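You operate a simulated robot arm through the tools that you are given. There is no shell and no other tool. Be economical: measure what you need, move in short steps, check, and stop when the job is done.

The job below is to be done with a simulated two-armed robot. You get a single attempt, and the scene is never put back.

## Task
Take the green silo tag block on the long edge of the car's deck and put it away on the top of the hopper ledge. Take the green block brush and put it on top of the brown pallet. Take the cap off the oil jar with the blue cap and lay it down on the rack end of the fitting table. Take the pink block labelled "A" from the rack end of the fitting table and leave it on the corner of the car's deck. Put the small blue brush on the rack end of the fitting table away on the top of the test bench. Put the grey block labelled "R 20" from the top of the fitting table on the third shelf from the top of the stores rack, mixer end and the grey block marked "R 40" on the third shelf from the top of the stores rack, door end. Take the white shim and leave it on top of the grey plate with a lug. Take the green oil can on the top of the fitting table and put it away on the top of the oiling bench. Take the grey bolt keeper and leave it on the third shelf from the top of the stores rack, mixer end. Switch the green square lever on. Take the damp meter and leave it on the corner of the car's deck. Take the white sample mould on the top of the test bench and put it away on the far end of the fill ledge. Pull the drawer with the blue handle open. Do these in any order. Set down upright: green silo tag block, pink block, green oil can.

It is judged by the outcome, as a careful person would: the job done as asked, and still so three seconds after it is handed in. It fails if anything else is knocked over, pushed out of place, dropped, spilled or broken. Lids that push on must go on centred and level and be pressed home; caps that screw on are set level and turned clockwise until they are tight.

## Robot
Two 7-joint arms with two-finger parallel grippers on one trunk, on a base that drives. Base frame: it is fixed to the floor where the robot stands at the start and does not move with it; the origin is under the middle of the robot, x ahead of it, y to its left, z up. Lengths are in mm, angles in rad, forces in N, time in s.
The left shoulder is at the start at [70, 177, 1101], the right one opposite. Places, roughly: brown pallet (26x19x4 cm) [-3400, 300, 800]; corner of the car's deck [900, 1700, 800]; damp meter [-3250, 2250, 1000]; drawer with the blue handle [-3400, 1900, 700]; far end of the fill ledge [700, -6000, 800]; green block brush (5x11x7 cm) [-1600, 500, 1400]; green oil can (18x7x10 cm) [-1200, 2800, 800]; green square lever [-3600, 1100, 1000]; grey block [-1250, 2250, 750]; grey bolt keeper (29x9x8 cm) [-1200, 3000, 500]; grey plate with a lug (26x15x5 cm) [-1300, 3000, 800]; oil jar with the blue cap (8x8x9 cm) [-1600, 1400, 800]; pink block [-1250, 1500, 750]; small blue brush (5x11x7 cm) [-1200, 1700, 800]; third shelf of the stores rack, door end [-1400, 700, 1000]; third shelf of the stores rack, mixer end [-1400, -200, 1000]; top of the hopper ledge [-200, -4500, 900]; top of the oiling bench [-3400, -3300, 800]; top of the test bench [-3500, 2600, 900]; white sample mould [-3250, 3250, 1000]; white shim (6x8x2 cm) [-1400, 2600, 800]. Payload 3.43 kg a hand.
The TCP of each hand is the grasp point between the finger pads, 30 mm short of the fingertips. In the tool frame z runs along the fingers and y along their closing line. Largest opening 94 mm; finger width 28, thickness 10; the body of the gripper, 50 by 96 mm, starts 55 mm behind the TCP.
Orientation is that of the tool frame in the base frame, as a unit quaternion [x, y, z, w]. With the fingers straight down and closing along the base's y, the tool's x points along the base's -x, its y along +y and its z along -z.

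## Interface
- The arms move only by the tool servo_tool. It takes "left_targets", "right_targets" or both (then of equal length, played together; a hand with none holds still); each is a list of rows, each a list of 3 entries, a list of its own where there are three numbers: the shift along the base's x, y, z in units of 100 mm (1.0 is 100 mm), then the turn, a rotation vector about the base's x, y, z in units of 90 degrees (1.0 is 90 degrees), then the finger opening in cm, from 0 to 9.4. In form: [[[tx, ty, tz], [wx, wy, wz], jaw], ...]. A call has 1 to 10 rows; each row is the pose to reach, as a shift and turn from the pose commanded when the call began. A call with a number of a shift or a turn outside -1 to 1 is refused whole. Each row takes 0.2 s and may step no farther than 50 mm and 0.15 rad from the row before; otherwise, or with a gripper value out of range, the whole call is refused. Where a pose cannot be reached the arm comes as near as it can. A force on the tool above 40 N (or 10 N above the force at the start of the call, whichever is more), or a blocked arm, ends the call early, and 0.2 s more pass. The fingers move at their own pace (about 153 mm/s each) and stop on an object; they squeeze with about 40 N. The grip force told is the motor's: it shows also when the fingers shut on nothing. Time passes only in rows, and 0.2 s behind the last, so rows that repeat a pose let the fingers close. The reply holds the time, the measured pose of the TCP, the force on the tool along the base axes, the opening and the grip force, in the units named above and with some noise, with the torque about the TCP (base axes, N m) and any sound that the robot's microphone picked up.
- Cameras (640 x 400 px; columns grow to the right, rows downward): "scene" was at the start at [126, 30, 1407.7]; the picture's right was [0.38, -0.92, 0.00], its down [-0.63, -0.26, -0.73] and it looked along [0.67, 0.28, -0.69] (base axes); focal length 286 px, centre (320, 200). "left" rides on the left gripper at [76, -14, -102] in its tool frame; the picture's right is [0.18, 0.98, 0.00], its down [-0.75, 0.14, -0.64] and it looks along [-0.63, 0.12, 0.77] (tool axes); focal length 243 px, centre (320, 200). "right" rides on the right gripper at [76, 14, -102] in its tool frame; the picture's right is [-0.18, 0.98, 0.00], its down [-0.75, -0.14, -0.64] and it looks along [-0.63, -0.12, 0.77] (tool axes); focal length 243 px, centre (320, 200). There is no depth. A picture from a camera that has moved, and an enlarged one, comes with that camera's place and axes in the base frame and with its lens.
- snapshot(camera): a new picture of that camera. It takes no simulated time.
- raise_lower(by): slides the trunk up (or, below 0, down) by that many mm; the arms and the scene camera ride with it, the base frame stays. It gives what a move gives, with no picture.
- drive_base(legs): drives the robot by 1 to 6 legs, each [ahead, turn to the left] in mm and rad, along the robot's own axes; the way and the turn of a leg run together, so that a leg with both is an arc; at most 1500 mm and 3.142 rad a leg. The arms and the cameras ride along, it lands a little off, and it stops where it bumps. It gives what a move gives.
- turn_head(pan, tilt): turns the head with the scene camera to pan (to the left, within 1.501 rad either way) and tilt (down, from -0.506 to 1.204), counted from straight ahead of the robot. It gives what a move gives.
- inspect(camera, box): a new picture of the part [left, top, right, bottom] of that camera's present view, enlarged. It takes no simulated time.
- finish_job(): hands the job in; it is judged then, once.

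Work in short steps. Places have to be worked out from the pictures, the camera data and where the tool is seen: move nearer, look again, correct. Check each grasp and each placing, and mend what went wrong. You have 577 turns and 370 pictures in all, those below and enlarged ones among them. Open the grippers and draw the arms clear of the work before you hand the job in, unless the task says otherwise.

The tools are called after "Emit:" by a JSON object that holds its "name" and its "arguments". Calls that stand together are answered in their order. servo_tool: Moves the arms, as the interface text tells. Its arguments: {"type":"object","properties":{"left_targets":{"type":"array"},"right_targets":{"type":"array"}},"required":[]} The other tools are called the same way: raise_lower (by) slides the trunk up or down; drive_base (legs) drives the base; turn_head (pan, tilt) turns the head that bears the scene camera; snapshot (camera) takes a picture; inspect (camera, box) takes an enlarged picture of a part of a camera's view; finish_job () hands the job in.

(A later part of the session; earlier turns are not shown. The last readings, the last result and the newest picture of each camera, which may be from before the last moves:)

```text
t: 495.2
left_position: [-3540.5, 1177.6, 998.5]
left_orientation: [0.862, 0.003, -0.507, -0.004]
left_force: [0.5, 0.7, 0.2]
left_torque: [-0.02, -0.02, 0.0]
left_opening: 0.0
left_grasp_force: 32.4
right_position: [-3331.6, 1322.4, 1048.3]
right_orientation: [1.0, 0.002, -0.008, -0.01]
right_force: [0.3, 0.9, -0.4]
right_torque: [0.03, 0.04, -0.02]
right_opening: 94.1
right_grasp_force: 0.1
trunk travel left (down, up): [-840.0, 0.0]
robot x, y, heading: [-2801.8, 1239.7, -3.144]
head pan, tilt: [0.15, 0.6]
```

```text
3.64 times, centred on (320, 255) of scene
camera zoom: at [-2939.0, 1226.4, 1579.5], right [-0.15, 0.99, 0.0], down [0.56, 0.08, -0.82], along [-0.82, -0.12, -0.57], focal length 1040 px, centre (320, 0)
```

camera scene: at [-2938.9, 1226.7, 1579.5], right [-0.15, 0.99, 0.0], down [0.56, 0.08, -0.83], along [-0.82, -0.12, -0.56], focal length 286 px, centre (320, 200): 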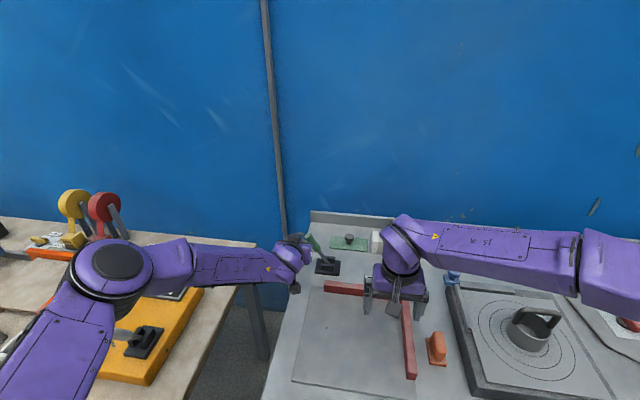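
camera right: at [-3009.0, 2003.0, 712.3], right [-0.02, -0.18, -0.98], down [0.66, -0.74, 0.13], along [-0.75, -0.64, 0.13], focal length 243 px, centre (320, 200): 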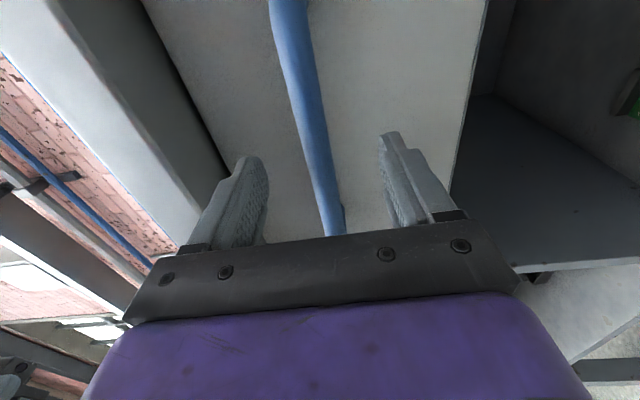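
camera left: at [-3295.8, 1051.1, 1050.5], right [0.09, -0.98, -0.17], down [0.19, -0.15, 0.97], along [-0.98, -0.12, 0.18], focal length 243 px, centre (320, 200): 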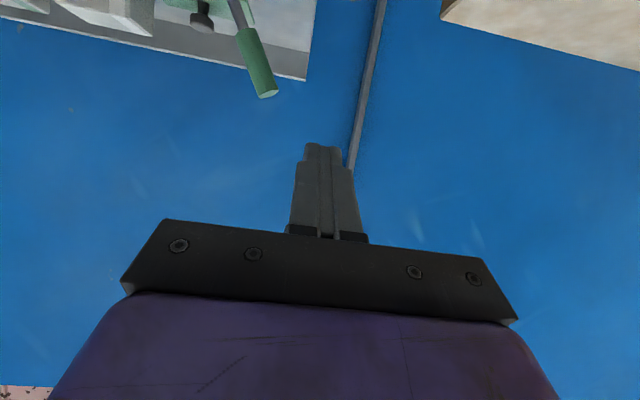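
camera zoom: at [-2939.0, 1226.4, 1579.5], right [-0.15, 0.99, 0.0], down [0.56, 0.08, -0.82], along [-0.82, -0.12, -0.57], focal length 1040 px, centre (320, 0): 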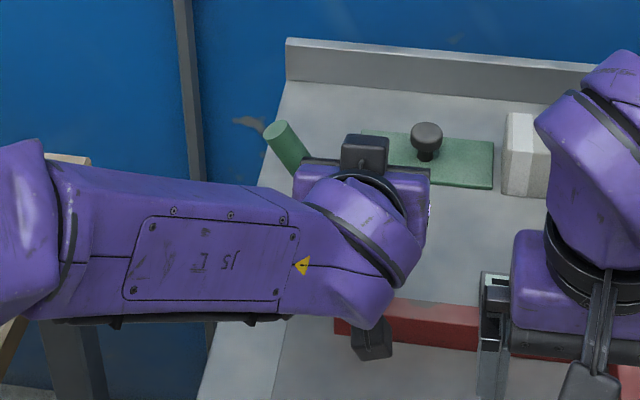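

The fingers passed in front of the lever; the handle is deeper (x≈-3580). I go back left, reach 45 mm further and push again.

Emit:
{"name": "servo_tool", "arguments": {"left_targets": [[[0, -0.4, 0.1], [0, 0, 0], 0], [[0, -0.8, 0.1], [0, 0, 0], 0], [[0, -1.0, 0.1], [0, 0, 0], 0]]}}

Emit:
{"name": "servo_tool", "arguments": {"left_targets": [[[0, -0.3, 0], [0, 0, 0], 0], [[-0.3, -0.35, -0.1], [0, 0, 0], 0], [[-0.55, -0.35, -0.2], [0, 0, 0], 0], [[-0.55, -0.1, -0.2], [0, 0, 0], 0], [[-0.55, 0.1, -0.2], [0, 0, 0], 0]]}}

Emit:
{"name": "inspect", "arguments": {"camera": "scene", "box": [240, 200, 400, 310]}}

Emit:
{"name": "snapshot", "arguments": {"camera": "left"}}

```text
t: 496.0
left_position: [-3540.4, 1077.5, 1007.9]
left_orientation: [0.862, 0.004, -0.506, -0.004]
left_force: [-0.5, -0.4, 0.0]
left_torque: [0.01, -0.01, -0.02]
left_opening: 0.0
left_grasp_force: 33.0
right_position: [-3332.8, 1323.7, 1048.2]
right_orientation: [1.0, 0.002, -0.008, -0.01]
right_force: [0.6, -0.3, -0.5]
right_torque: [-0.01, -0.01, 0.01]
right_opening: 94.0
right_grasp_force: 0.0
trunk travel left (down, up): [-840.0, 0.0]
robot x, y, heading: [-2804.8, 1242.4, -3.141]
head pan, tilt: [0.15, 0.6]
```

```text
t: 497.2
left_position: [-3595.1, 1086.7, 987.1]
left_orientation: [0.863, 0.003, -0.506, -0.004]
left_force: [0.9, -2.4, 1.3]
left_torque: [0.03, 0.0, -0.02]
left_opening: 0.0
left_grasp_force: 32.7
right_position: [-3331.7, 1324.2, 1047.9]
right_orientation: [1.0, 0.002, -0.008, -0.011]
right_force: [1.0, -0.7, 0.3]
right_torque: [0.01, 0.0, -0.02]
right_opening: 94.1
right_grasp_force: 0.1
trunk travel left (down, up): [-840.0, 0.0]
robot x, y, heading: [-2798.9, 1244.9, -3.144]
head pan, tilt: [0.15, 0.6]
```

```text
3.64 times, centred on (320, 255) of scene
camera zoom: at [-2938.9, 1226.2, 1579.5], right [-0.15, 0.99, 0.0], down [0.56, 0.08, -0.83], along [-0.82, -0.12, -0.56], focal length 1040 px, centre (320, 0)
```

zoom: 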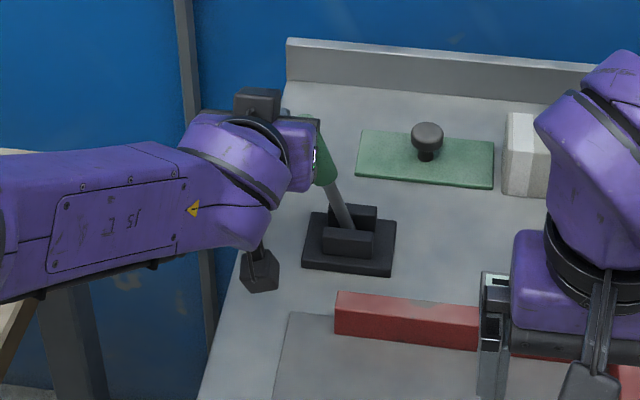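

```text
250 pictures are left
camera left: at [-3466.6, 1101.5, 970.9], right [0.09, -0.98, -0.17], down [0.19, -0.15, 0.97], along [-0.98, -0.12, 0.18], focal length 243 px, centre (320, 200)
```

left: 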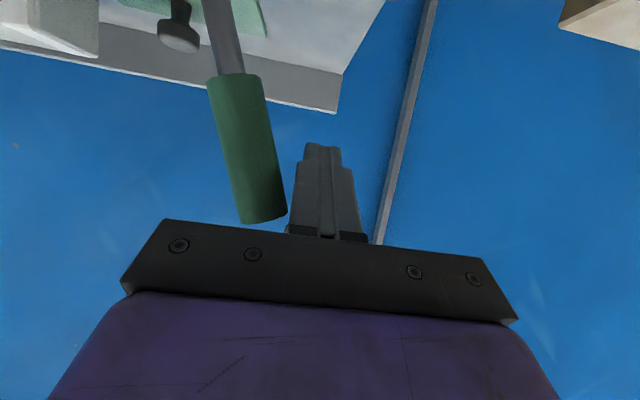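

The finger now touches the handle's left side. I push 100 mm to the right.

Emit:
{"name": "servo_tool", "arguments": {"left_targets": [[[0, 0.15, 0], [0, 0, 0], 0], [[0, 0.3, 0], [0, 0, 0], 0], [[0, 0.45, 0], [0, 0, 0], 0], [[0, 0.6, 0], [0, 0, 0], 0], [[0, 0.75, 0], [0, 0, 0], 0], [[0, 0.9, 0], [0, 0, 0], 0], [[0, 1.0, 0], [0, 0, 0], 0]]}}

Emit:
{"name": "snapshot", "arguments": {"camera": "left"}}

Emit:
{"name": "inspect", "arguments": {"camera": "scene", "box": [240, 200, 400, 310]}}

```text
t: 498.8
left_position: [-3596.3, 1181.8, 987.8]
left_orientation: [0.862, 0.005, -0.507, -0.004]
left_force: [-0.1, -6.1, 2.3]
left_torque: [-0.02, -0.01, -0.06]
left_opening: 0.3
left_grasp_force: 32.6
right_position: [-3330.5, 1320.5, 1048.0]
right_orientation: [1.0, 0.002, -0.008, -0.011]
right_force: [-0.6, 0.2, -0.1]
right_torque: [0.01, -0.04, -0.02]
right_opening: 94.0
right_grasp_force: 0.1
trunk travel left (down, up): [-840.0, 0.0]
robot x, y, heading: [-2800.2, 1243.3, -3.142]
head pan, tilt: [0.15, 0.6]
```

```text
249 pictures are left
camera left: at [-3467.7, 1197.8, 970.9], right [0.09, -0.98, -0.17], down [0.2, -0.15, 0.97], along [-0.98, -0.12, 0.18], focal length 243 px, centre (320, 200)
```

left: 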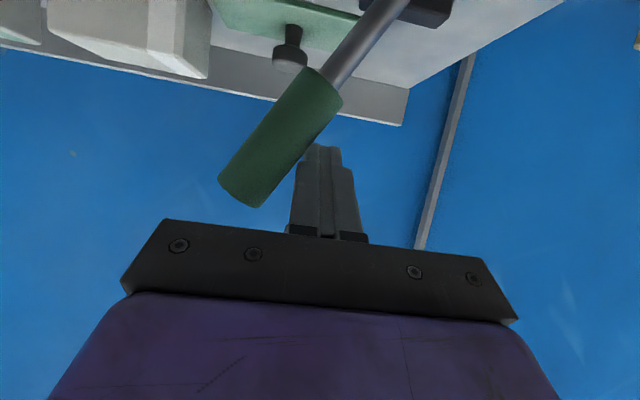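

```text
3.64 times, centred on (320, 255) of scene
camera zoom: at [-2939.1, 1222.1, 1579.5], right [-0.15, 0.99, 0.0], down [0.56, 0.09, -0.82], along [-0.82, -0.12, -0.57], focal length 1040 px, centre (320, 0)
```

zoom: 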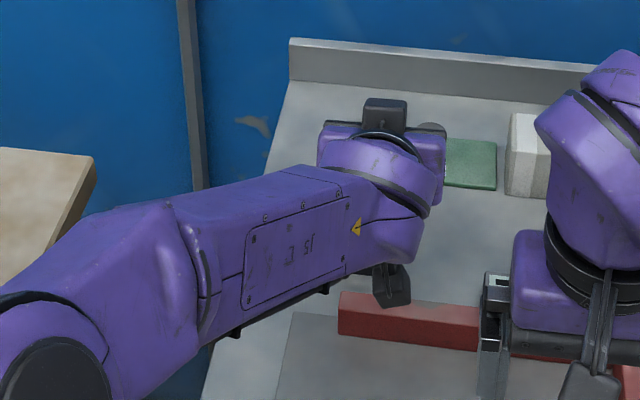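

The lever is now leaning right. I push up to 35 mm more to its stop, then withdraw.

Emit:
{"name": "servo_tool", "arguments": {"left_targets": [[[0, 0.1, 0], [0, 0, 0], 0], [[0, 0.2, 0], [0, 0, 0], 0], [[0, 0.3, 0], [0, 0, 0], 0], [[0, 0.35, 0], [0, 0, 0], 0]]}}

Emit:
{"name": "servo_tool", "arguments": {"left_targets": [[[0, -0.3, 0.1], [0, 0, 0], 0], [[0, -0.6, 0.3], [0, 0, 0], 0], [[0, -0.95, 0.6], [0, 0, 0], 0], [[0, -1.0, 0.9], [0, 0, 0], 0]]}}

Emit:
{"name": "inspect", "arguments": {"camera": "scene", "box": [240, 200, 400, 310]}}

Emit:
{"name": "snapshot", "arguments": {"camera": "left"}}

```text
t: 499.4
left_position: [-3598.3, 1186.5, 991.3]
left_orientation: [0.86, 0.009, -0.51, 0.008]
left_force: [2.5, -22.9, 1.7]
left_torque: [-0.25, -0.08, -0.29]
left_opening: 0.0
left_grasp_force: 32.6
right_position: [-3332.2, 1320.6, 1049.8]
right_orientation: [1.0, 0.002, -0.008, -0.011]
right_force: [0.2, 0.9, 0.1]
right_torque: [-0.04, 0.02, 0.03]
right_opening: 93.9
right_grasp_force: 0.1
trunk travel left (down, up): [-840.0, 0.0]
robot x, y, heading: [-2800.0, 1239.6, -3.129]
head pan, tilt: [0.15, 0.6]
stopped in row 2 (left hand): the force on the tool passed its limit (the readings are from after the stop); the commanded pose is now the measured one
```

```text
t: 500.4
left_position: [-3596.8, 1093.3, 1079.5]
left_orientation: [0.861, 0.007, -0.508, 0.004]
left_force: [-0.8, 0.6, 0.3]
left_torque: [0.01, 0.03, 0.01]
left_opening: 0.0
left_grasp_force: 32.9
right_position: [-3331.2, 1322.7, 1048.3]
right_orientation: [1.0, 0.002, -0.009, -0.01]
right_force: [-0.8, 0.1, -0.1]
right_torque: [-0.02, -0.03, 0.0]
right_opening: 94.0
right_grasp_force: 0.0
trunk travel left (down, up): [-840.0, 0.0]
robot x, y, heading: [-2800.8, 1239.6, -3.138]
head pan, tilt: [0.15, 0.6]
```

```text
3.64 times, centred on (320, 255) of scene
camera zoom: at [-2937.7, 1225.7, 1579.6], right [-0.16, 0.99, 0.0], down [0.56, 0.09, -0.83], along [-0.82, -0.13, -0.56], focal length 1040 px, centre (320, 0)
```

zoom: 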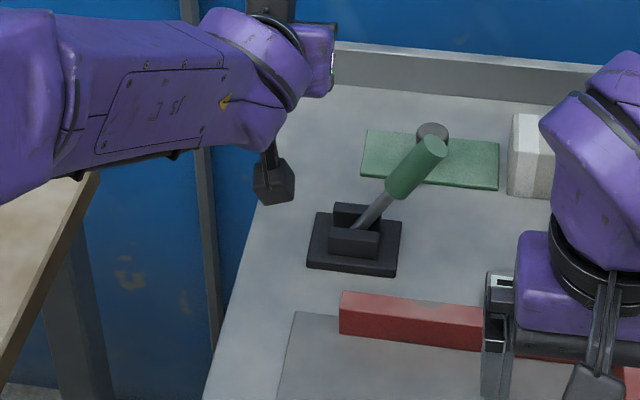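

```text
246 pictures are left
camera left: at [-3469.1, 1110.2, 1062.2], right [0.1, -0.98, -0.16], down [0.2, -0.14, 0.97], along [-0.97, -0.13, 0.18], focal length 243 px, centre (320, 200)
```

left: 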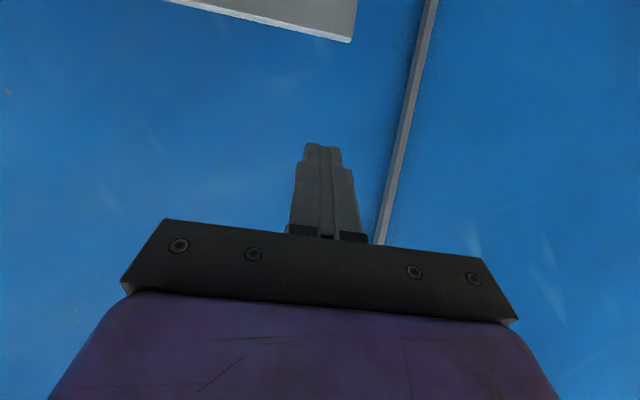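

The lever stands at its right stop. I draw back, level the left hand and check the small display.

Emit:
{"name": "drive_base", "arguments": {"legs": [[-400, 0]]}}

Emit:
{"name": "servo_tool", "arguments": {"left_targets": [[[0.1, 0, 0.1], [0, -0.083, 0], 5], [[0.2, 0, 0.2], [0, -0.166, 0], 9.4], [[0.3, 0, 0.3], [0, -0.25, 0], 9.4], [[0.4, 0, 0.4], [0, -0.333, 0], 9.4], [[0.5, 0, 0.5], [0, -0.416, 0], 9.4], [[0.6, 0, 0.6], [0, -0.5, 0], 9.4], [[0.8, 0, 0.7], [0, -0.583, 0], 9.4], [[1.0, 0, 0.8], [0, -0.667, 0], 9.4]]}}

Emit:
{"name": "turn_head", "arguments": {"pan": 0.05, "tilt": 0.5}}

Emit:
{"name": "inspect", "arguments": {"camera": "scene", "box": [220, 160, 480, 320]}}

```text
t: 502.9
left_position: [-3195.8, 1098.6, 1078.3]
left_orientation: [0.862, 0.007, -0.507, 0.003]
left_force: [-0.5, 0.3, 0.3]
left_torque: [0.03, -0.01, -0.01]
left_opening: 0.0
left_grasp_force: 32.5
right_position: [-2928.3, 1325.7, 1048.1]
right_orientation: [1.0, 0.001, -0.007, -0.01]
right_force: [0.8, 0.1, 0.1]
right_torque: [0.0, 0.0, 0.01]
right_opening: 93.9
right_grasp_force: 0.1
trunk travel left (down, up): [-840.0, 0.0]
robot x, y, heading: [-2393.2, 1245.1, -3.139]
head pan, tilt: [0.15, 0.6]
```

```text
t: 504.7
left_position: [-3077.0, 1096.3, 1166.7]
left_orientation: [1.0, 0.003, -0.009, 0.005]
left_force: [0.3, -0.7, 0.7]
left_torque: [-0.01, -0.01, -0.01]
left_opening: 94.0
left_grasp_force: 0.1
left hand out of reach, approached as far as the arm can: row 7, 8
right_position: [-2928.5, 1324.5, 1049.3]
right_orientation: [1.0, 0.002, -0.009, -0.01]
right_force: [0.1, 0.9, -0.1]
right_torque: [-0.03, 0.04, -0.02]
right_opening: 94.0
right_grasp_force: 0.1
trunk travel left (down, up): [-840.0, 0.0]
robot x, y, heading: [-2395.4, 1239.2, -3.142]
head pan, tilt: [0.15, 0.6]
```

```text
t: 505.4
left_position: [-3078.6, 1096.3, 1165.8]
left_orientation: [1.0, 0.004, -0.009, 0.006]
left_force: [0.5, -1.4, 0.3]
left_torque: [0.01, -0.02, 0.01]
left_opening: 94.0
left_grasp_force: 0.0
right_position: [-2929.9, 1325.5, 1049.3]
right_orientation: [1.0, 0.002, -0.008, -0.01]
right_force: [-0.1, -0.7, -0.5]
right_torque: [0.0, 0.02, 0.01]
right_opening: 93.9
right_grasp_force: 0.1
trunk travel left (down, up): [-840.0, 0.0]
robot x, y, heading: [-2400.2, 1244.2, -3.142]
head pan, tilt: [0.051, 0.499]
```

```text
2.46 times, centred on (350, 240) of scene
camera zoom: at [-2539.2, 1236.0, 1588.6], right [-0.06, 1.0, 0.0], down [0.48, 0.03, -0.88], along [-0.88, -0.05, -0.48], focal length 704 px, centre (246, 102)
```

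zoom: 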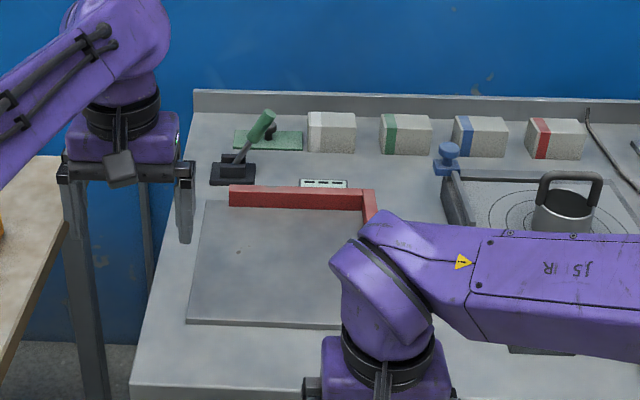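

The left arm is straight again, to be freed by the backward-pitch trick. First I zoom in on the display behind the red fence.

Emit:
{"name": "inspect", "arguments": {"camera": "scene", "box": [300, 200, 400, 260]}}

Emit:
{"name": "servo_tool", "arguments": {"left_targets": [[[0.1, 0, 0], [0, -0.09, 0], 9.4], [[0.2, 0, 0], [0, -0.18, 0], 9.4], [[0.3, 0, 0], [0, -0.27, 0], 9.4], [[0.4, 0, 0], [0, -0.36, 0], 9.4], [[0.5, 0, 0], [0, -0.45, 0], 9.4], [[0.6, 0, 0], [0, -0.54, 0], 9.4], [[0.7, 0, 0], [0, -0.63, 0], 9.4], [[0.8, 0, 0], [0, -0.72, 0], 9.4], [[0.9, 0, 0], [0, -0.81, 0], 9.4], [[1.0, 0, 0], [0, -0.9, 0], 9.4]]}}

```text
6.40 times, centred on (350, 230) of scene
camera zoom: at [-2539.2, 1236.0, 1588.6], right [-0.06, 1.0, 0.0], down [0.48, 0.03, -0.88], along [-0.88, -0.05, -0.48], focal length 1830 px, centre (128, 8)
```

zoom: 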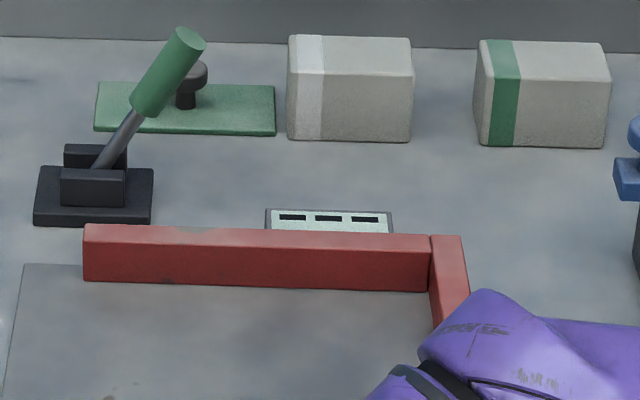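

```text
t: 507.6
left_position: [-2821.2, 1117.6, 1110.9]
left_orientation: [0.804, 0.026, 0.593, -0.031]
left_force: [-0.1, 0.5, 0.1]
left_torque: [-0.02, -0.04, 0.01]
left_opening: 93.9
left_grasp_force: 0.1
left hand out of reach, approached as far as the arm can: row 1, 2, 3, 4, 5, 6, 7, 8, 9, 10
right_position: [-2930.3, 1326.2, 1047.6]
right_orientation: [1.0, 0.001, -0.008, -0.011]
right_force: [-0.4, -0.5, 0.7]
right_torque: [-0.04, -0.05, 0.02]
right_opening: 94.0
right_grasp_force: 0.0
trunk travel left (down, up): [-840.0, 0.0]
robot x, y, heading: [-2401.4, 1243.3, -3.138]
head pan, tilt: [0.051, 0.499]
```

The display shows dashes like all the others, so the lever's swing itself is the switch. I now level the left hand again.

Emit:
{"name": "servo_tool", "arguments": {"left_targets": [[[0, -0.02, 0.08], [-0.007, 0.081, 0], 9.4], [[0, -0.04, 0.16], [-0.014, 0.161, 0], 9.4], [[0, -0.06, 0.24], [-0.021, 0.242, 0], 9.4], [[0, -0.08, 0.32], [-0.028, 0.323, 0], 9.4], [[0, -0.1, 0.4], [-0.035, 0.404, 0], 9.4], [[0, -0.12, 0.48], [-0.041, 0.484, 0], 9.4], [[0, -0.14, 0.56], [-0.048, 0.565, 0], 9.4], [[0, -0.16, 0.64], [-0.055, 0.646, 0], 9.4], [[0, -0.18, 0.72], [-0.062, 0.726, 0], 9.4], [[0, -0.2, 0.8], [-0.069, 0.807, 0], 9.4]]}}

```text
t: 509.8
left_position: [-2817.0, 1099.3, 1192.5]
left_orientation: [0.999, 0.032, -0.003, 0.0]
left_force: [0.1, -0.9, -0.3]
left_torque: [-0.01, 0.03, 0.01]
left_opening: 94.3
left_grasp_force: 0.1
right_position: [-2927.3, 1326.0, 1048.4]
right_orientation: [1.0, 0.002, -0.008, -0.01]
right_force: [0.2, -0.5, 0.1]
right_torque: [-0.03, 0.01, 0.02]
right_opening: 94.0
right_grasp_force: 0.0
trunk travel left (down, up): [-840.0, 0.0]
robot x, y, heading: [-2397.5, 1240.7, -3.14]
head pan, tilt: [0.051, 0.499]
```

Now the green block brush on the rack at [-1600, 500, 1400], which is reachable from this west aisle. I drive to about [-2250, 500] and face east.

Emit:
{"name": "drive_base", "arguments": {"legs": [[0, 1.57], [740, 0], [0, 1.57]]}}

Emit:
{"name": "turn_head", "arguments": {"pan": 0, "tilt": 0.1}}

Emit:
{"name": "snapshot", "arguments": {"camera": "scene"}}

```text
t: 521.5
left_position: [-1962.7, 652.5, 1192.0]
left_orientation: [-0.039, 0.999, 0.0, 0.001]
left_force: [-0.3, 0.4, -0.2]
left_torque: [-0.02, 0.01, -0.01]
left_opening: 93.9
left_grasp_force: 0.1
right_position: [-1850.2, 429.3, 1048.6]
right_orientation: [-0.009, 1.0, -0.011, 0.008]
right_force: [0.3, 0.9, 0.6]
right_torque: [0.01, 0.02, -0.02]
right_opening: 93.8
right_grasp_force: 0.2
trunk travel left (down, up): [-840.0, 0.0]
robot x, y, heading: [-2381.0, 502.8, 0.017]
head pan, tilt: [0.051, 0.499]
```

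```text
t: 522.3
left_position: [-1962.9, 654.0, 1191.6]
left_orientation: [-0.038, 0.999, 0.001, 0.001]
left_force: [-0.2, 0.6, -1.2]
left_torque: [-0.03, 0.0, 0.0]
left_opening: 94.3
left_grasp_force: 0.1
right_position: [-1850.6, 430.4, 1049.1]
right_orientation: [-0.009, 1.0, -0.01, 0.008]
right_force: [-0.5, 0.0, 0.7]
right_torque: [0.02, 0.0, -0.01]
right_opening: 94.0
right_grasp_force: 0.0
trunk travel left (down, up): [-840.0, 0.0]
robot x, y, heading: [-2382.4, 508.4, 0.02]
head pan, tilt: [0.0, 0.099]
```

```text
243 pictures are left
camera scene: at [-2239.8, 505.9, 1625.6], right [0.02, -1.0, 0.0], down [-0.1, 0.0, -0.99], along [0.99, 0.02, -0.1], focal length 286 px, centre (320, 200)
```

scene: 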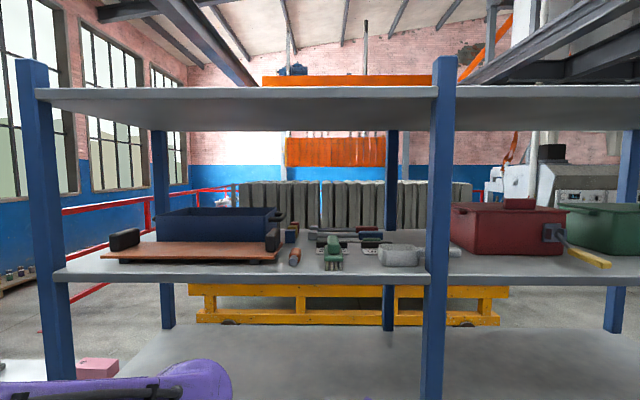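

The green brush is on the second shelf at about [-1600, 489, 1435], end-on to me. I pitch the right hand 60° forward and raise it in front of the rack.

Emit:
{"name": "servo_tool", "arguments": {"right_targets": [[[-0.1, 0.05, 0.12], [0, -0.083, 0], 9.4], [[-0.1, 0.1, 0.25], [0, -0.166, 0], 9.4], [[-0.1, 0.2, 0.38], [0, -0.25, 0], 9.4], [[-0.1, 0.3, 0.5], [0, -0.333, 0], 9.4], [[-0.1, 0.4, 0.63], [0, -0.416, 0], 9.4], [[-0.1, 0.5, 0.75], [0, -0.5, 0], 9.4], [[-0.1, 0.6, 0.88], [0, -0.583, 0], 9.4], [[-0.1, 0.6, 1.0], [0, -0.667, 0], 9.4]]}}

Emit:
{"name": "servo_tool", "arguments": {"right_targets": [[[0, 0, 0.4], [0, 0, 0], 9.4], [[0, 0, 0.8], [0, 0, 0], 9.4], [[0, 0, 1.0], [0, 0, 0], 9.4]]}}

Emit:
{"name": "servo_tool", "arguments": {"right_targets": [[[0, 0, 0.4], [0, 0, 0], 9.4], [[0, 0, 0.8], [0, 0, 0], 9.4], [[0, 0, 1.0], [0, 0, 0], 9.4]]}}

Emit:
{"name": "servo_tool", "arguments": {"right_targets": [[[0, 0, 0.4], [0, 0, 0], 9.4], [[0, 0, 0.8], [0, 0, 0], 9.4], [[0, 0, 1.0], [0, 0, 0], 9.4]]}}

Emit:
{"name": "snapshot", "arguments": {"camera": "right"}}

Emit:
{"name": "snapshot", "arguments": {"camera": "scene"}}

```text
t: 524.1
left_position: [-1963.9, 654.1, 1192.6]
left_orientation: [-0.038, 0.999, -0.001, 0.001]
left_force: [-0.2, 0.2, 0.1]
left_torque: [-0.03, -0.05, 0.01]
left_opening: 94.1
left_grasp_force: 0.1
right_position: [-1860.7, 488.8, 1148.1]
right_orientation: [-0.003, 0.861, -0.013, 0.508]
right_force: [0.5, -0.1, 0.0]
right_torque: [0.01, 0.0, 0.0]
right_opening: 94.0
right_grasp_force: 0.1
trunk travel left (down, up): [-840.0, 0.0]
robot x, y, heading: [-2380.3, 504.7, 0.018]
head pan, tilt: [0.0, 0.099]
```

```text
t: 524.9
left_position: [-1961.5, 654.3, 1191.9]
left_orientation: [-0.038, 0.999, -0.001, 0.001]
left_force: [-0.6, -0.4, -0.2]
left_torque: [-0.02, -0.01, -0.01]
left_opening: 94.1
left_grasp_force: 0.0
right_position: [-1858.1, 489.2, 1248.8]
right_orientation: [-0.002, 0.862, -0.013, 0.507]
right_force: [-0.3, 1.0, 0.2]
right_torque: [0.0, 0.0, -0.02]
right_opening: 94.1
right_grasp_force: 0.2
trunk travel left (down, up): [-840.0, 0.0]
robot x, y, heading: [-2384.0, 506.0, 0.02]
head pan, tilt: [0.0, 0.099]
```

```text
t: 525.7
left_position: [-1962.2, 653.8, 1190.7]
left_orientation: [-0.039, 0.999, 0.0, 0.001]
left_force: [-0.2, -0.2, 0.0]
left_torque: [-0.03, -0.01, -0.04]
left_opening: 94.0
left_grasp_force: 0.0
right_position: [-1858.8, 489.2, 1348.2]
right_orientation: [-0.002, 0.862, -0.014, 0.507]
right_force: [0.4, 0.3, -0.2]
right_torque: [-0.01, 0.0, 0.0]
right_opening: 93.9
right_grasp_force: 0.1
trunk travel left (down, up): [-840.0, 0.0]
robot x, y, heading: [-2380.7, 505.2, 0.022]
head pan, tilt: [0.0, 0.099]
```

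```text
t: 526.5
left_position: [-1963.2, 653.5, 1192.1]
left_orientation: [-0.039, 0.999, 0.0, 0.001]
left_force: [-0.5, 0.0, -0.2]
left_torque: [0.01, 0.03, 0.05]
left_opening: 93.9
left_grasp_force: 0.0
right_position: [-1859.1, 489.1, 1448.0]
right_orientation: [-0.002, 0.862, -0.014, 0.507]
right_force: [-0.8, -0.3, -0.3]
right_torque: [-0.02, 0.0, 0.03]
right_opening: 94.1
right_grasp_force: 0.2
trunk travel left (down, up): [-840.0, 0.0]
robot x, y, heading: [-2384.2, 504.3, 0.021]
head pan, tilt: [0.0, 0.099]
```

```text
242 pictures are left
camera right: at [-1984.7, 505.4, 1430.6], right [0.1, 0.99, 0.14], down [-0.2, -0.11, 0.97], along [0.98, -0.12, 0.18], focal length 243 px, centre (320, 200)
```

right: 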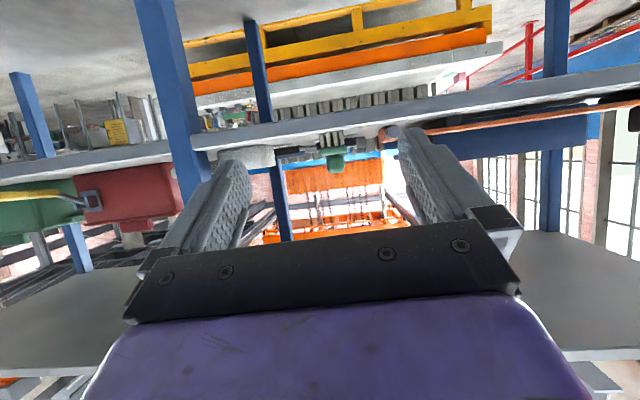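

```text
241 pictures are left
camera scene: at [-2239.7, 506.1, 1625.6], right [0.02, -1.0, 0.0], down [-0.1, 0.0, -0.99], along [0.99, 0.02, -0.1], focal length 286 px, centre (320, 200)
```

scene: 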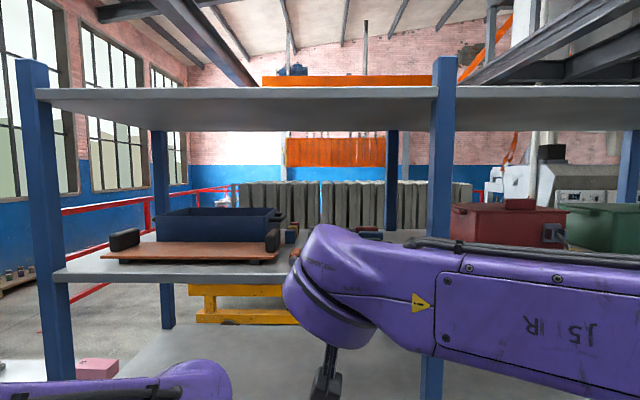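

I zoom in on the brush with the (upside-down) right camera.

Emit:
{"name": "inspect", "arguments": {"camera": "right", "box": [240, 100, 420, 200]}}

```text
3.56 times, centred on (330, 150) of right
camera zoom: at [-1984.7, 505.4, 1430.6], right [0.1, 0.99, 0.14], down [-0.2, -0.11, 0.97], along [0.98, -0.12, 0.18], focal length 863 px, centre (284, 378)
```

zoom: 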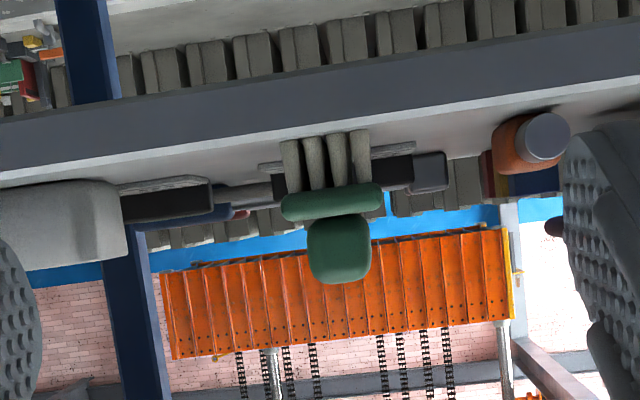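

The handle's front is at about y=492, z=1444. I drive 190 mm closer with the fingers at 60 mm opening and look again.

Emit:
{"name": "drive_base", "arguments": {"legs": [[190, 0]]}}

Emit:
{"name": "servo_tool", "arguments": {"right_targets": [[[0, 0, 0.06], [0, 0, 0], 6], [[0, 0, 0.06], [0, 0, 0], 6]]}}

Emit:
{"name": "snapshot", "arguments": {"camera": "right"}}

Emit:
{"name": "turn_head", "arguments": {"pan": 0, "tilt": 0.3}}

Emit:
{"name": "snapshot", "arguments": {"camera": "scene"}}

```text
t: 528.1
left_position: [-1779.1, 657.5, 1193.7]
left_orientation: [-0.04, 0.999, 0.0, 0.003]
left_force: [0.1, 0.2, -0.1]
left_torque: [-0.01, -0.02, -0.03]
left_opening: 93.9
left_grasp_force: 0.1
right_position: [-1676.8, 493.4, 1450.3]
right_orientation: [-0.002, 0.861, -0.014, 0.508]
right_force: [-0.6, 0.1, -0.3]
right_torque: [0.0, 0.03, -0.04]
right_opening: 94.3
right_grasp_force: 0.0
trunk travel left (down, up): [-840.0, 0.0]
robot x, y, heading: [-2191.8, 509.3, 0.014]
head pan, tilt: [0.0, 0.099]
```

```text
t: 528.7
left_position: [-1777.2, 657.8, 1192.8]
left_orientation: [-0.039, 0.999, 0.0, 0.003]
left_force: [0.0, -0.8, 0.3]
left_torque: [0.0, -0.01, 0.0]
left_opening: 93.7
left_grasp_force: 0.0
right_position: [-1674.1, 494.2, 1456.0]
right_orientation: [-0.003, 0.861, -0.013, 0.508]
right_force: [0.2, -0.1, 0.5]
right_torque: [-0.02, 0.01, -0.01]
right_opening: 60.0
right_grasp_force: 0.1
trunk travel left (down, up): [-840.0, 0.0]
robot x, y, heading: [-2194.4, 508.8, 0.021]
head pan, tilt: [0.0, 0.099]
```

```text
239 pictures are left
camera right: at [-1799.4, 509.3, 1437.2], right [0.1, 0.99, 0.14], down [-0.2, -0.12, 0.97], along [0.98, -0.12, 0.18], focal length 243 px, centre (320, 200)
```

right: 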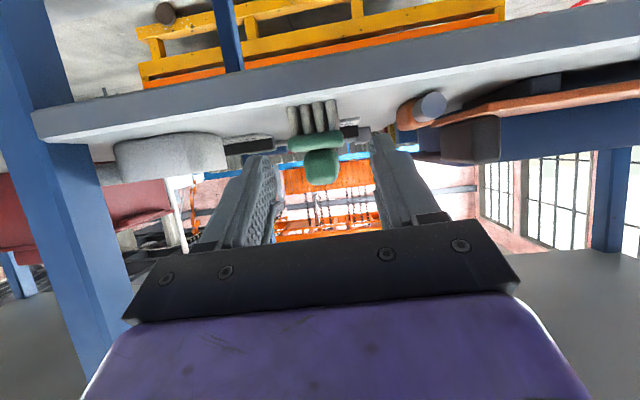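

```text
t: 529.4
left_position: [-1775.4, 656.7, 1191.1]
left_orientation: [-0.04, 0.999, 0.0, 0.001]
left_force: [-0.1, -0.5, -0.1]
left_torque: [0.02, 0.03, -0.01]
left_opening: 94.0
left_grasp_force: 0.0
right_position: [-1672.0, 494.1, 1454.0]
right_orientation: [-0.002, 0.862, -0.013, 0.507]
right_force: [0.3, -0.1, -0.8]
right_torque: [0.02, 0.03, -0.04]
right_opening: 59.8
right_grasp_force: 0.0
trunk travel left (down, up): [-840.0, 0.0]
robot x, y, heading: [-2192.2, 507.9, 0.022]
head pan, tilt: [0.0, 0.3]
```

```text
238 pictures are left
camera scene: at [-2051.1, 509.5, 1607.1], right [0.02, -1.0, 0.0], down [-0.3, -0.01, -0.96], along [0.96, 0.02, -0.3], focal length 286 px, centre (320, 200)
```

scene: 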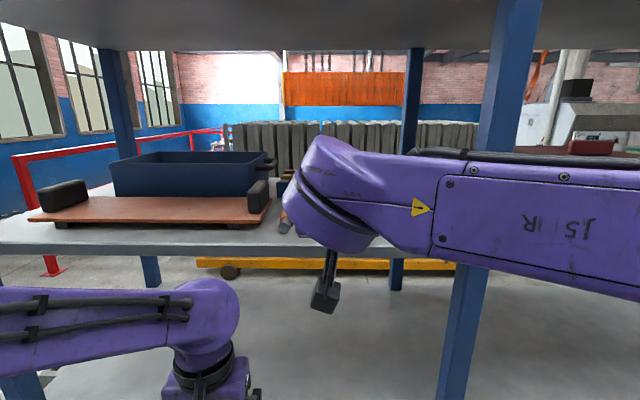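

Aligned: the handle is centred between the fingers at z≈1445, its front near x≈-1620. I advance 85 mm slowly.

Emit:
{"name": "servo_tool", "arguments": {"right_targets": [[[0.2, -0.01, -0.02], [0, 0, 0], 6], [[0.4, -0.02, -0.03], [0, 0, 0], 6], [[0.6, -0.02, -0.04], [0, 0, 0], 6], [[0.75, -0.02, -0.04], [0, 0, 0], 6], [[0.85, -0.02, -0.04], [0, 0, 0], 6]]}}

Emit:
{"name": "snapshot", "arguments": {"camera": "right"}}

```text
t: 530.6
left_position: [-1774.4, 657.7, 1190.6]
left_orientation: [-0.039, 0.999, 0.0, 0.0]
left_force: [0.5, 0.2, -0.4]
left_torque: [0.02, 0.02, -0.01]
left_opening: 93.8
left_grasp_force: 0.0
right_position: [-1585.7, 492.0, 1450.7]
right_orientation: [-0.004, 0.862, -0.012, 0.507]
right_force: [0.3, -0.6, -0.2]
right_torque: [-0.04, -0.01, -0.01]
right_opening: 59.9
right_grasp_force: 0.1
trunk travel left (down, up): [-840.0, 0.0]
robot x, y, heading: [-2191.6, 512.0, 0.019]
head pan, tilt: [0.0, 0.3]
```

```text
237 pictures are left
camera right: at [-1712.1, 508.0, 1432.0], right [0.1, 0.99, 0.14], down [-0.2, -0.12, 0.97], along [0.98, -0.12, 0.18], focal length 243 px, centre (320, 200)
```

right: 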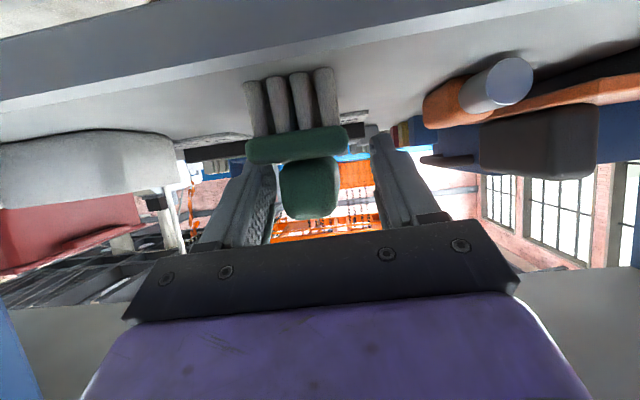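

The handle front is at x≈-1590, so I go 33 mm deeper, slightly higher, and close.

Emit:
{"name": "servo_tool", "arguments": {"right_targets": [[[0.1, 0, 0.06], [0, 0, 0], 6], [[0.25, -0.01, 0.06], [0, 0, 0], 6], [[0.33, -0.01, 0.06], [0, 0, 0], 6], [[0.33, -0.01, 0.06], [0, 0, 0], 1], [[0.33, -0.01, 0.06], [0, 0, 0], 1], [[0.33, -0.01, 0.06], [0, 0, 0], 1]]}}

Emit:
{"name": "snapshot", "arguments": {"camera": "right"}}

```text
t: 532.0
left_position: [-1776.5, 658.1, 1191.6]
left_orientation: [-0.039, 0.999, 0.0, 0.002]
left_force: [0.1, 0.4, 0.7]
left_torque: [0.0, 0.0, -0.03]
left_opening: 93.8
left_grasp_force: 0.1
right_position: [-1554.8, 491.5, 1455.9]
right_orientation: [-0.002, 0.862, -0.013, 0.507]
right_force: [0.0, 0.2, 0.4]
right_torque: [-0.01, -0.01, -0.03]
right_opening: 43.3
right_grasp_force: 40.1
trunk travel left (down, up): [-840.0, 0.0]
robot x, y, heading: [-2193.8, 509.6, 0.019]
head pan, tilt: [0.0, 0.3]
```

```text
236 pictures are left
camera right: at [-1679.4, 507.1, 1438.2], right [0.1, 0.99, 0.14], down [-0.2, -0.12, 0.97], along [0.98, -0.12, 0.18], focal length 243 px, centre (320, 200)
```

right: 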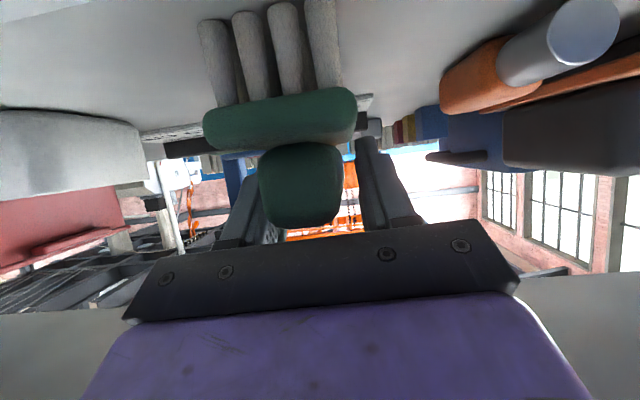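

Gripped at 43 mm. I lift 15 mm and check that the brush comes along cleanly.

Emit:
{"name": "servo_tool", "arguments": {"right_targets": [[[0, 0, 0.08], [0, 0, 0], 1], [[0, 0, 0.16], [0, 0, 0], 1], [[0, 0, 0.25], [0, 0, 0], 1]]}}

Emit:
{"name": "snapshot", "arguments": {"camera": "right"}}

```text
t: 532.8
left_position: [-1775.4, 657.2, 1192.3]
left_orientation: [-0.039, 0.999, 0.0, 0.001]
left_force: [-0.2, -0.4, -0.4]
left_torque: [0.01, 0.0, 0.0]
left_opening: 93.8
left_grasp_force: 0.0
right_position: [-1552.8, 490.8, 1481.0]
right_orientation: [-0.003, 0.862, -0.013, 0.507]
right_force: [-0.5, 0.5, -0.6]
right_torque: [0.01, -0.02, 0.01]
right_opening: 43.2
right_grasp_force: 40.3
trunk travel left (down, up): [-840.0, 0.0]
robot x, y, heading: [-2191.7, 507.1, 0.018]
head pan, tilt: [0.0, 0.3]
```

```text
235 pictures are left
camera right: at [-1679.3, 506.7, 1463.5], right [0.1, 0.99, 0.14], down [-0.2, -0.12, 0.97], along [0.98, -0.12, 0.18], focal length 243 px, centre (320, 200)
```

right: 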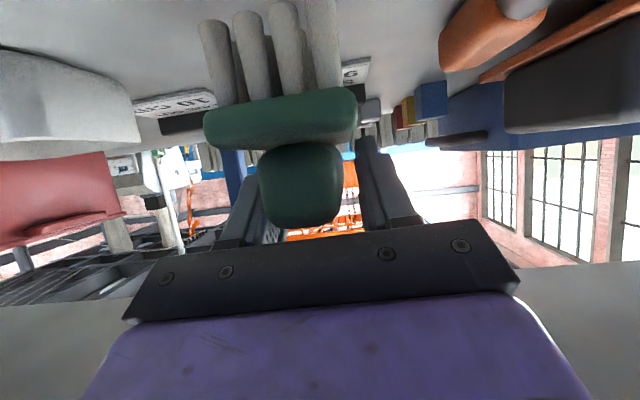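

The brush is lifted cleanly. I back out and turn around to face the west wall to find the brown pallet.

Emit:
{"name": "drive_base", "arguments": {"legs": [[-280, 0], [0, 3.12]]}}

Emit:
{"name": "turn_head", "arguments": {"pan": 0.1, "tilt": 0.45}}

Emit:
{"name": "snapshot", "arguments": {"camera": "scene"}}

```text
t: 542.0
left_position: [-2901.2, 379.4, 1191.9]
left_orientation: [1.0, 0.009, -0.001, 0.0]
left_force: [-1.1, 0.1, 0.2]
left_torque: [0.01, -0.04, 0.03]
left_opening: 94.0
left_grasp_force: 0.0
right_position: [-3111.4, 558.3, 1481.7]
right_orientation: [0.861, -0.022, -0.507, -0.028]
right_force: [1.3, -0.3, -1.0]
right_torque: [-0.01, 0.01, -0.02]
right_opening: 42.9
right_grasp_force: 40.7
trunk travel left (down, up): [-840.0, 0.0]
robot x, y, heading: [-2477.3, 504.6, 3.104]
head pan, tilt: [0.0, 0.3]
```

```text
t: 542.6
left_position: [-2901.6, 378.0, 1192.2]
left_orientation: [1.0, 0.01, 0.0, 0.0]
left_force: [0.7, 0.5, 0.1]
left_torque: [0.03, 0.02, -0.01]
left_opening: 94.0
left_grasp_force: 0.0
right_position: [-3111.5, 558.3, 1481.3]
right_orientation: [0.861, -0.022, -0.507, -0.027]
right_force: [-0.2, 0.8, -1.1]
right_torque: [-0.02, 0.0, 0.03]
right_opening: 43.0
right_grasp_force: 39.2
trunk travel left (down, up): [-840.0, 0.0]
robot x, y, heading: [-2474.8, 499.5, 3.106]
head pan, tilt: [0.099, 0.45]
```

```text
234 pictures are left
camera scene: at [-2616.4, 497.8, 1593.1], right [-0.06, 1.0, 0.0], down [0.43, 0.03, -0.9], along [-0.9, -0.05, -0.43], focal length 286 px, centre (320, 200)
```

scene: 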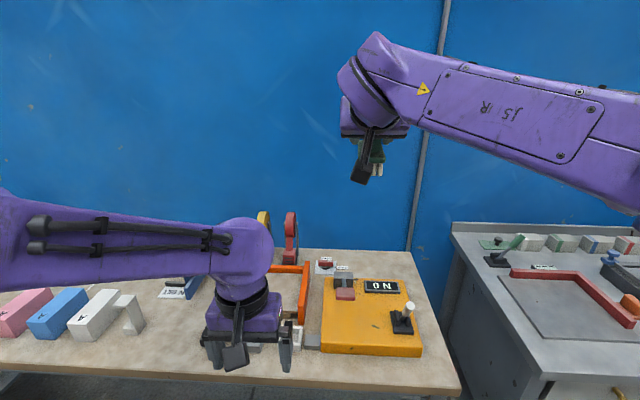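

The left hand hides the pallet's place. I move the left hand left and up, and look again.

Emit:
{"name": "servo_tool", "arguments": {"left_targets": [[[0.2, -0.4, 0.2], [0, 0, 0], 9.4], [[0.4, -0.75, 0.4], [0, 0, 0], 9.4], [[0.5, -1.0, 0.6], [0, 0, 0], 9.4]]}}

Emit:
{"name": "snapshot", "arguments": {"camera": "scene"}}

Emit:
{"name": "snapshot", "arguments": {"camera": "left"}}

```text
t: 543.5
left_position: [-2849.5, 277.9, 1252.1]
left_orientation: [1.0, 0.01, -0.002, 0.001]
left_force: [0.4, 0.5, -0.1]
left_torque: [0.0, 0.01, -0.05]
left_opening: 94.2
left_grasp_force: 0.0
right_position: [-3111.8, 558.9, 1481.8]
right_orientation: [0.862, -0.023, -0.506, -0.028]
right_force: [0.4, 0.5, -0.6]
right_torque: [0.0, 0.04, 0.0]
right_opening: 42.9
right_grasp_force: 39.8
trunk travel left (down, up): [-840.0, 0.0]
robot x, y, heading: [-2474.0, 503.5, 3.105]
head pan, tilt: [0.099, 0.45]
```

```text
233 pictures are left
camera scene: at [-2616.2, 499.0, 1593.1], right [-0.06, 1.0, 0.0], down [0.43, 0.03, -0.9], along [-0.9, -0.05, -0.44], focal length 286 px, centre (320, 200)
```

scene: 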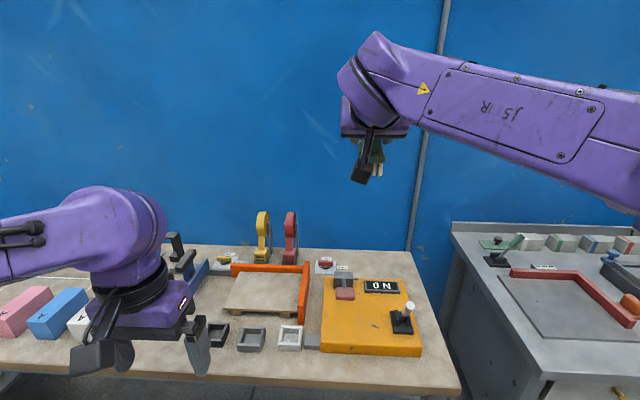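

```text
232 pictures are left
camera left: at [-2772.5, 295.0, 1354.6], right [0.2, -0.98, 0.0], down [-0.75, -0.15, 0.64], along [-0.63, -0.13, -0.76], focal length 243 px, centre (320, 200)
```

left: 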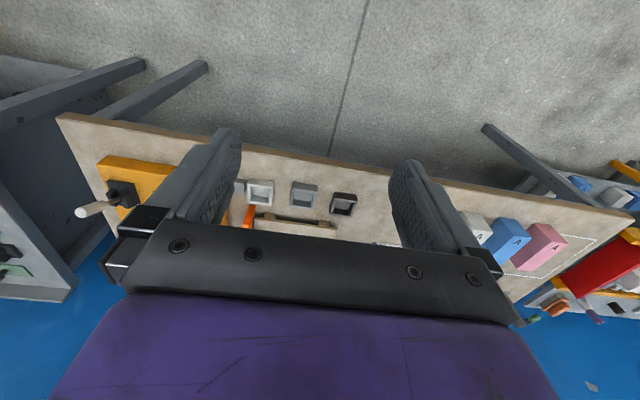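

The tan pallet lies inside the orange fence at about (262, 293). I zoom in.

Emit:
{"name": "inspect", "arguments": {"camera": "scene", "box": [190, 230, 350, 350]}}

```text
3.33 times, centred on (270, 290) of scene
camera zoom: at [-2616.2, 499.0, 1593.1], right [-0.06, 1.0, 0.0], down [0.43, 0.03, -0.9], along [-0.9, -0.05, -0.44], focal length 953 px, centre (487, -100)
```

zoom: 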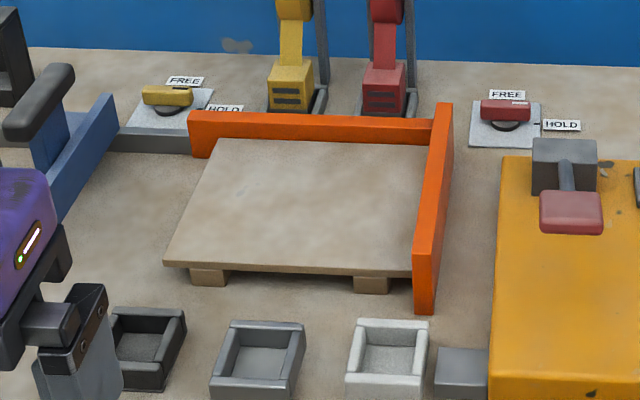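

Pallet top ≈[-3450, 250, 803], free. I drive to about [-2790, 195] facing it, with the brush still high.

Emit:
{"name": "drive_base", "arguments": {"legs": [[0, 0.79], [440, 0], [0, -0.755]]}}

Emit:
{"name": "turn_head", "arguments": {"pan": 0, "tilt": 0.7}}

Emit:
{"name": "snapshot", "arguments": {"camera": "scene"}}

```text
t: 550.2
left_position: [-3158.6, -37.0, 1252.1]
left_orientation: [0.999, 0.032, -0.001, 0.0]
left_force: [-0.2, 0.3, 0.7]
left_torque: [0.02, 0.05, 0.01]
left_opening: 93.9
left_grasp_force: 0.2
right_position: [-3432.8, 228.9, 1480.8]
right_orientation: [0.862, -0.003, -0.507, -0.017]
right_force: [-0.5, -0.3, -1.6]
right_torque: [0.0, -0.01, -0.06]
right_opening: 43.1
right_grasp_force: 39.7
trunk travel left (down, up): [-840.0, 0.0]
robot x, y, heading: [-2794.8, 203.0, -3.137]
head pan, tilt: [0.099, 0.45]
```

```text
t: 550.9
left_position: [-3159.2, -37.7, 1252.9]
left_orientation: [0.999, 0.032, -0.001, 0.001]
left_force: [0.1, -0.6, 0.7]
left_torque: [-0.03, 0.0, 0.01]
left_opening: 94.0
left_grasp_force: 0.0
right_position: [-3432.2, 229.7, 1481.7]
right_orientation: [0.862, -0.003, -0.507, -0.016]
right_force: [1.3, -0.3, -0.4]
right_torque: [-0.01, 0.05, 0.04]
right_opening: 43.3
right_grasp_force: 40.2
trunk travel left (down, up): [-840.0, 0.0]
robot x, y, heading: [-2794.9, 207.2, -3.136]
head pan, tilt: [0.0, 0.7]
```

```text
230 pictures are left
camera scene: at [-2928.7, 202.0, 1570.9], right [-0.01, 1.0, 0.0], down [0.64, 0.0, -0.77], along [-0.77, -0.01, -0.64], focal length 286 px, centre (320, 200)
```

scene: 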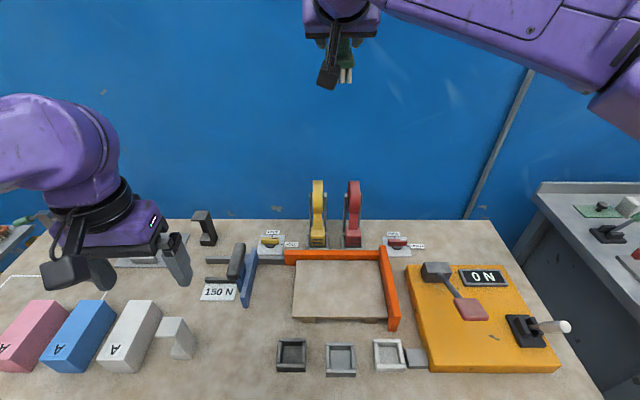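

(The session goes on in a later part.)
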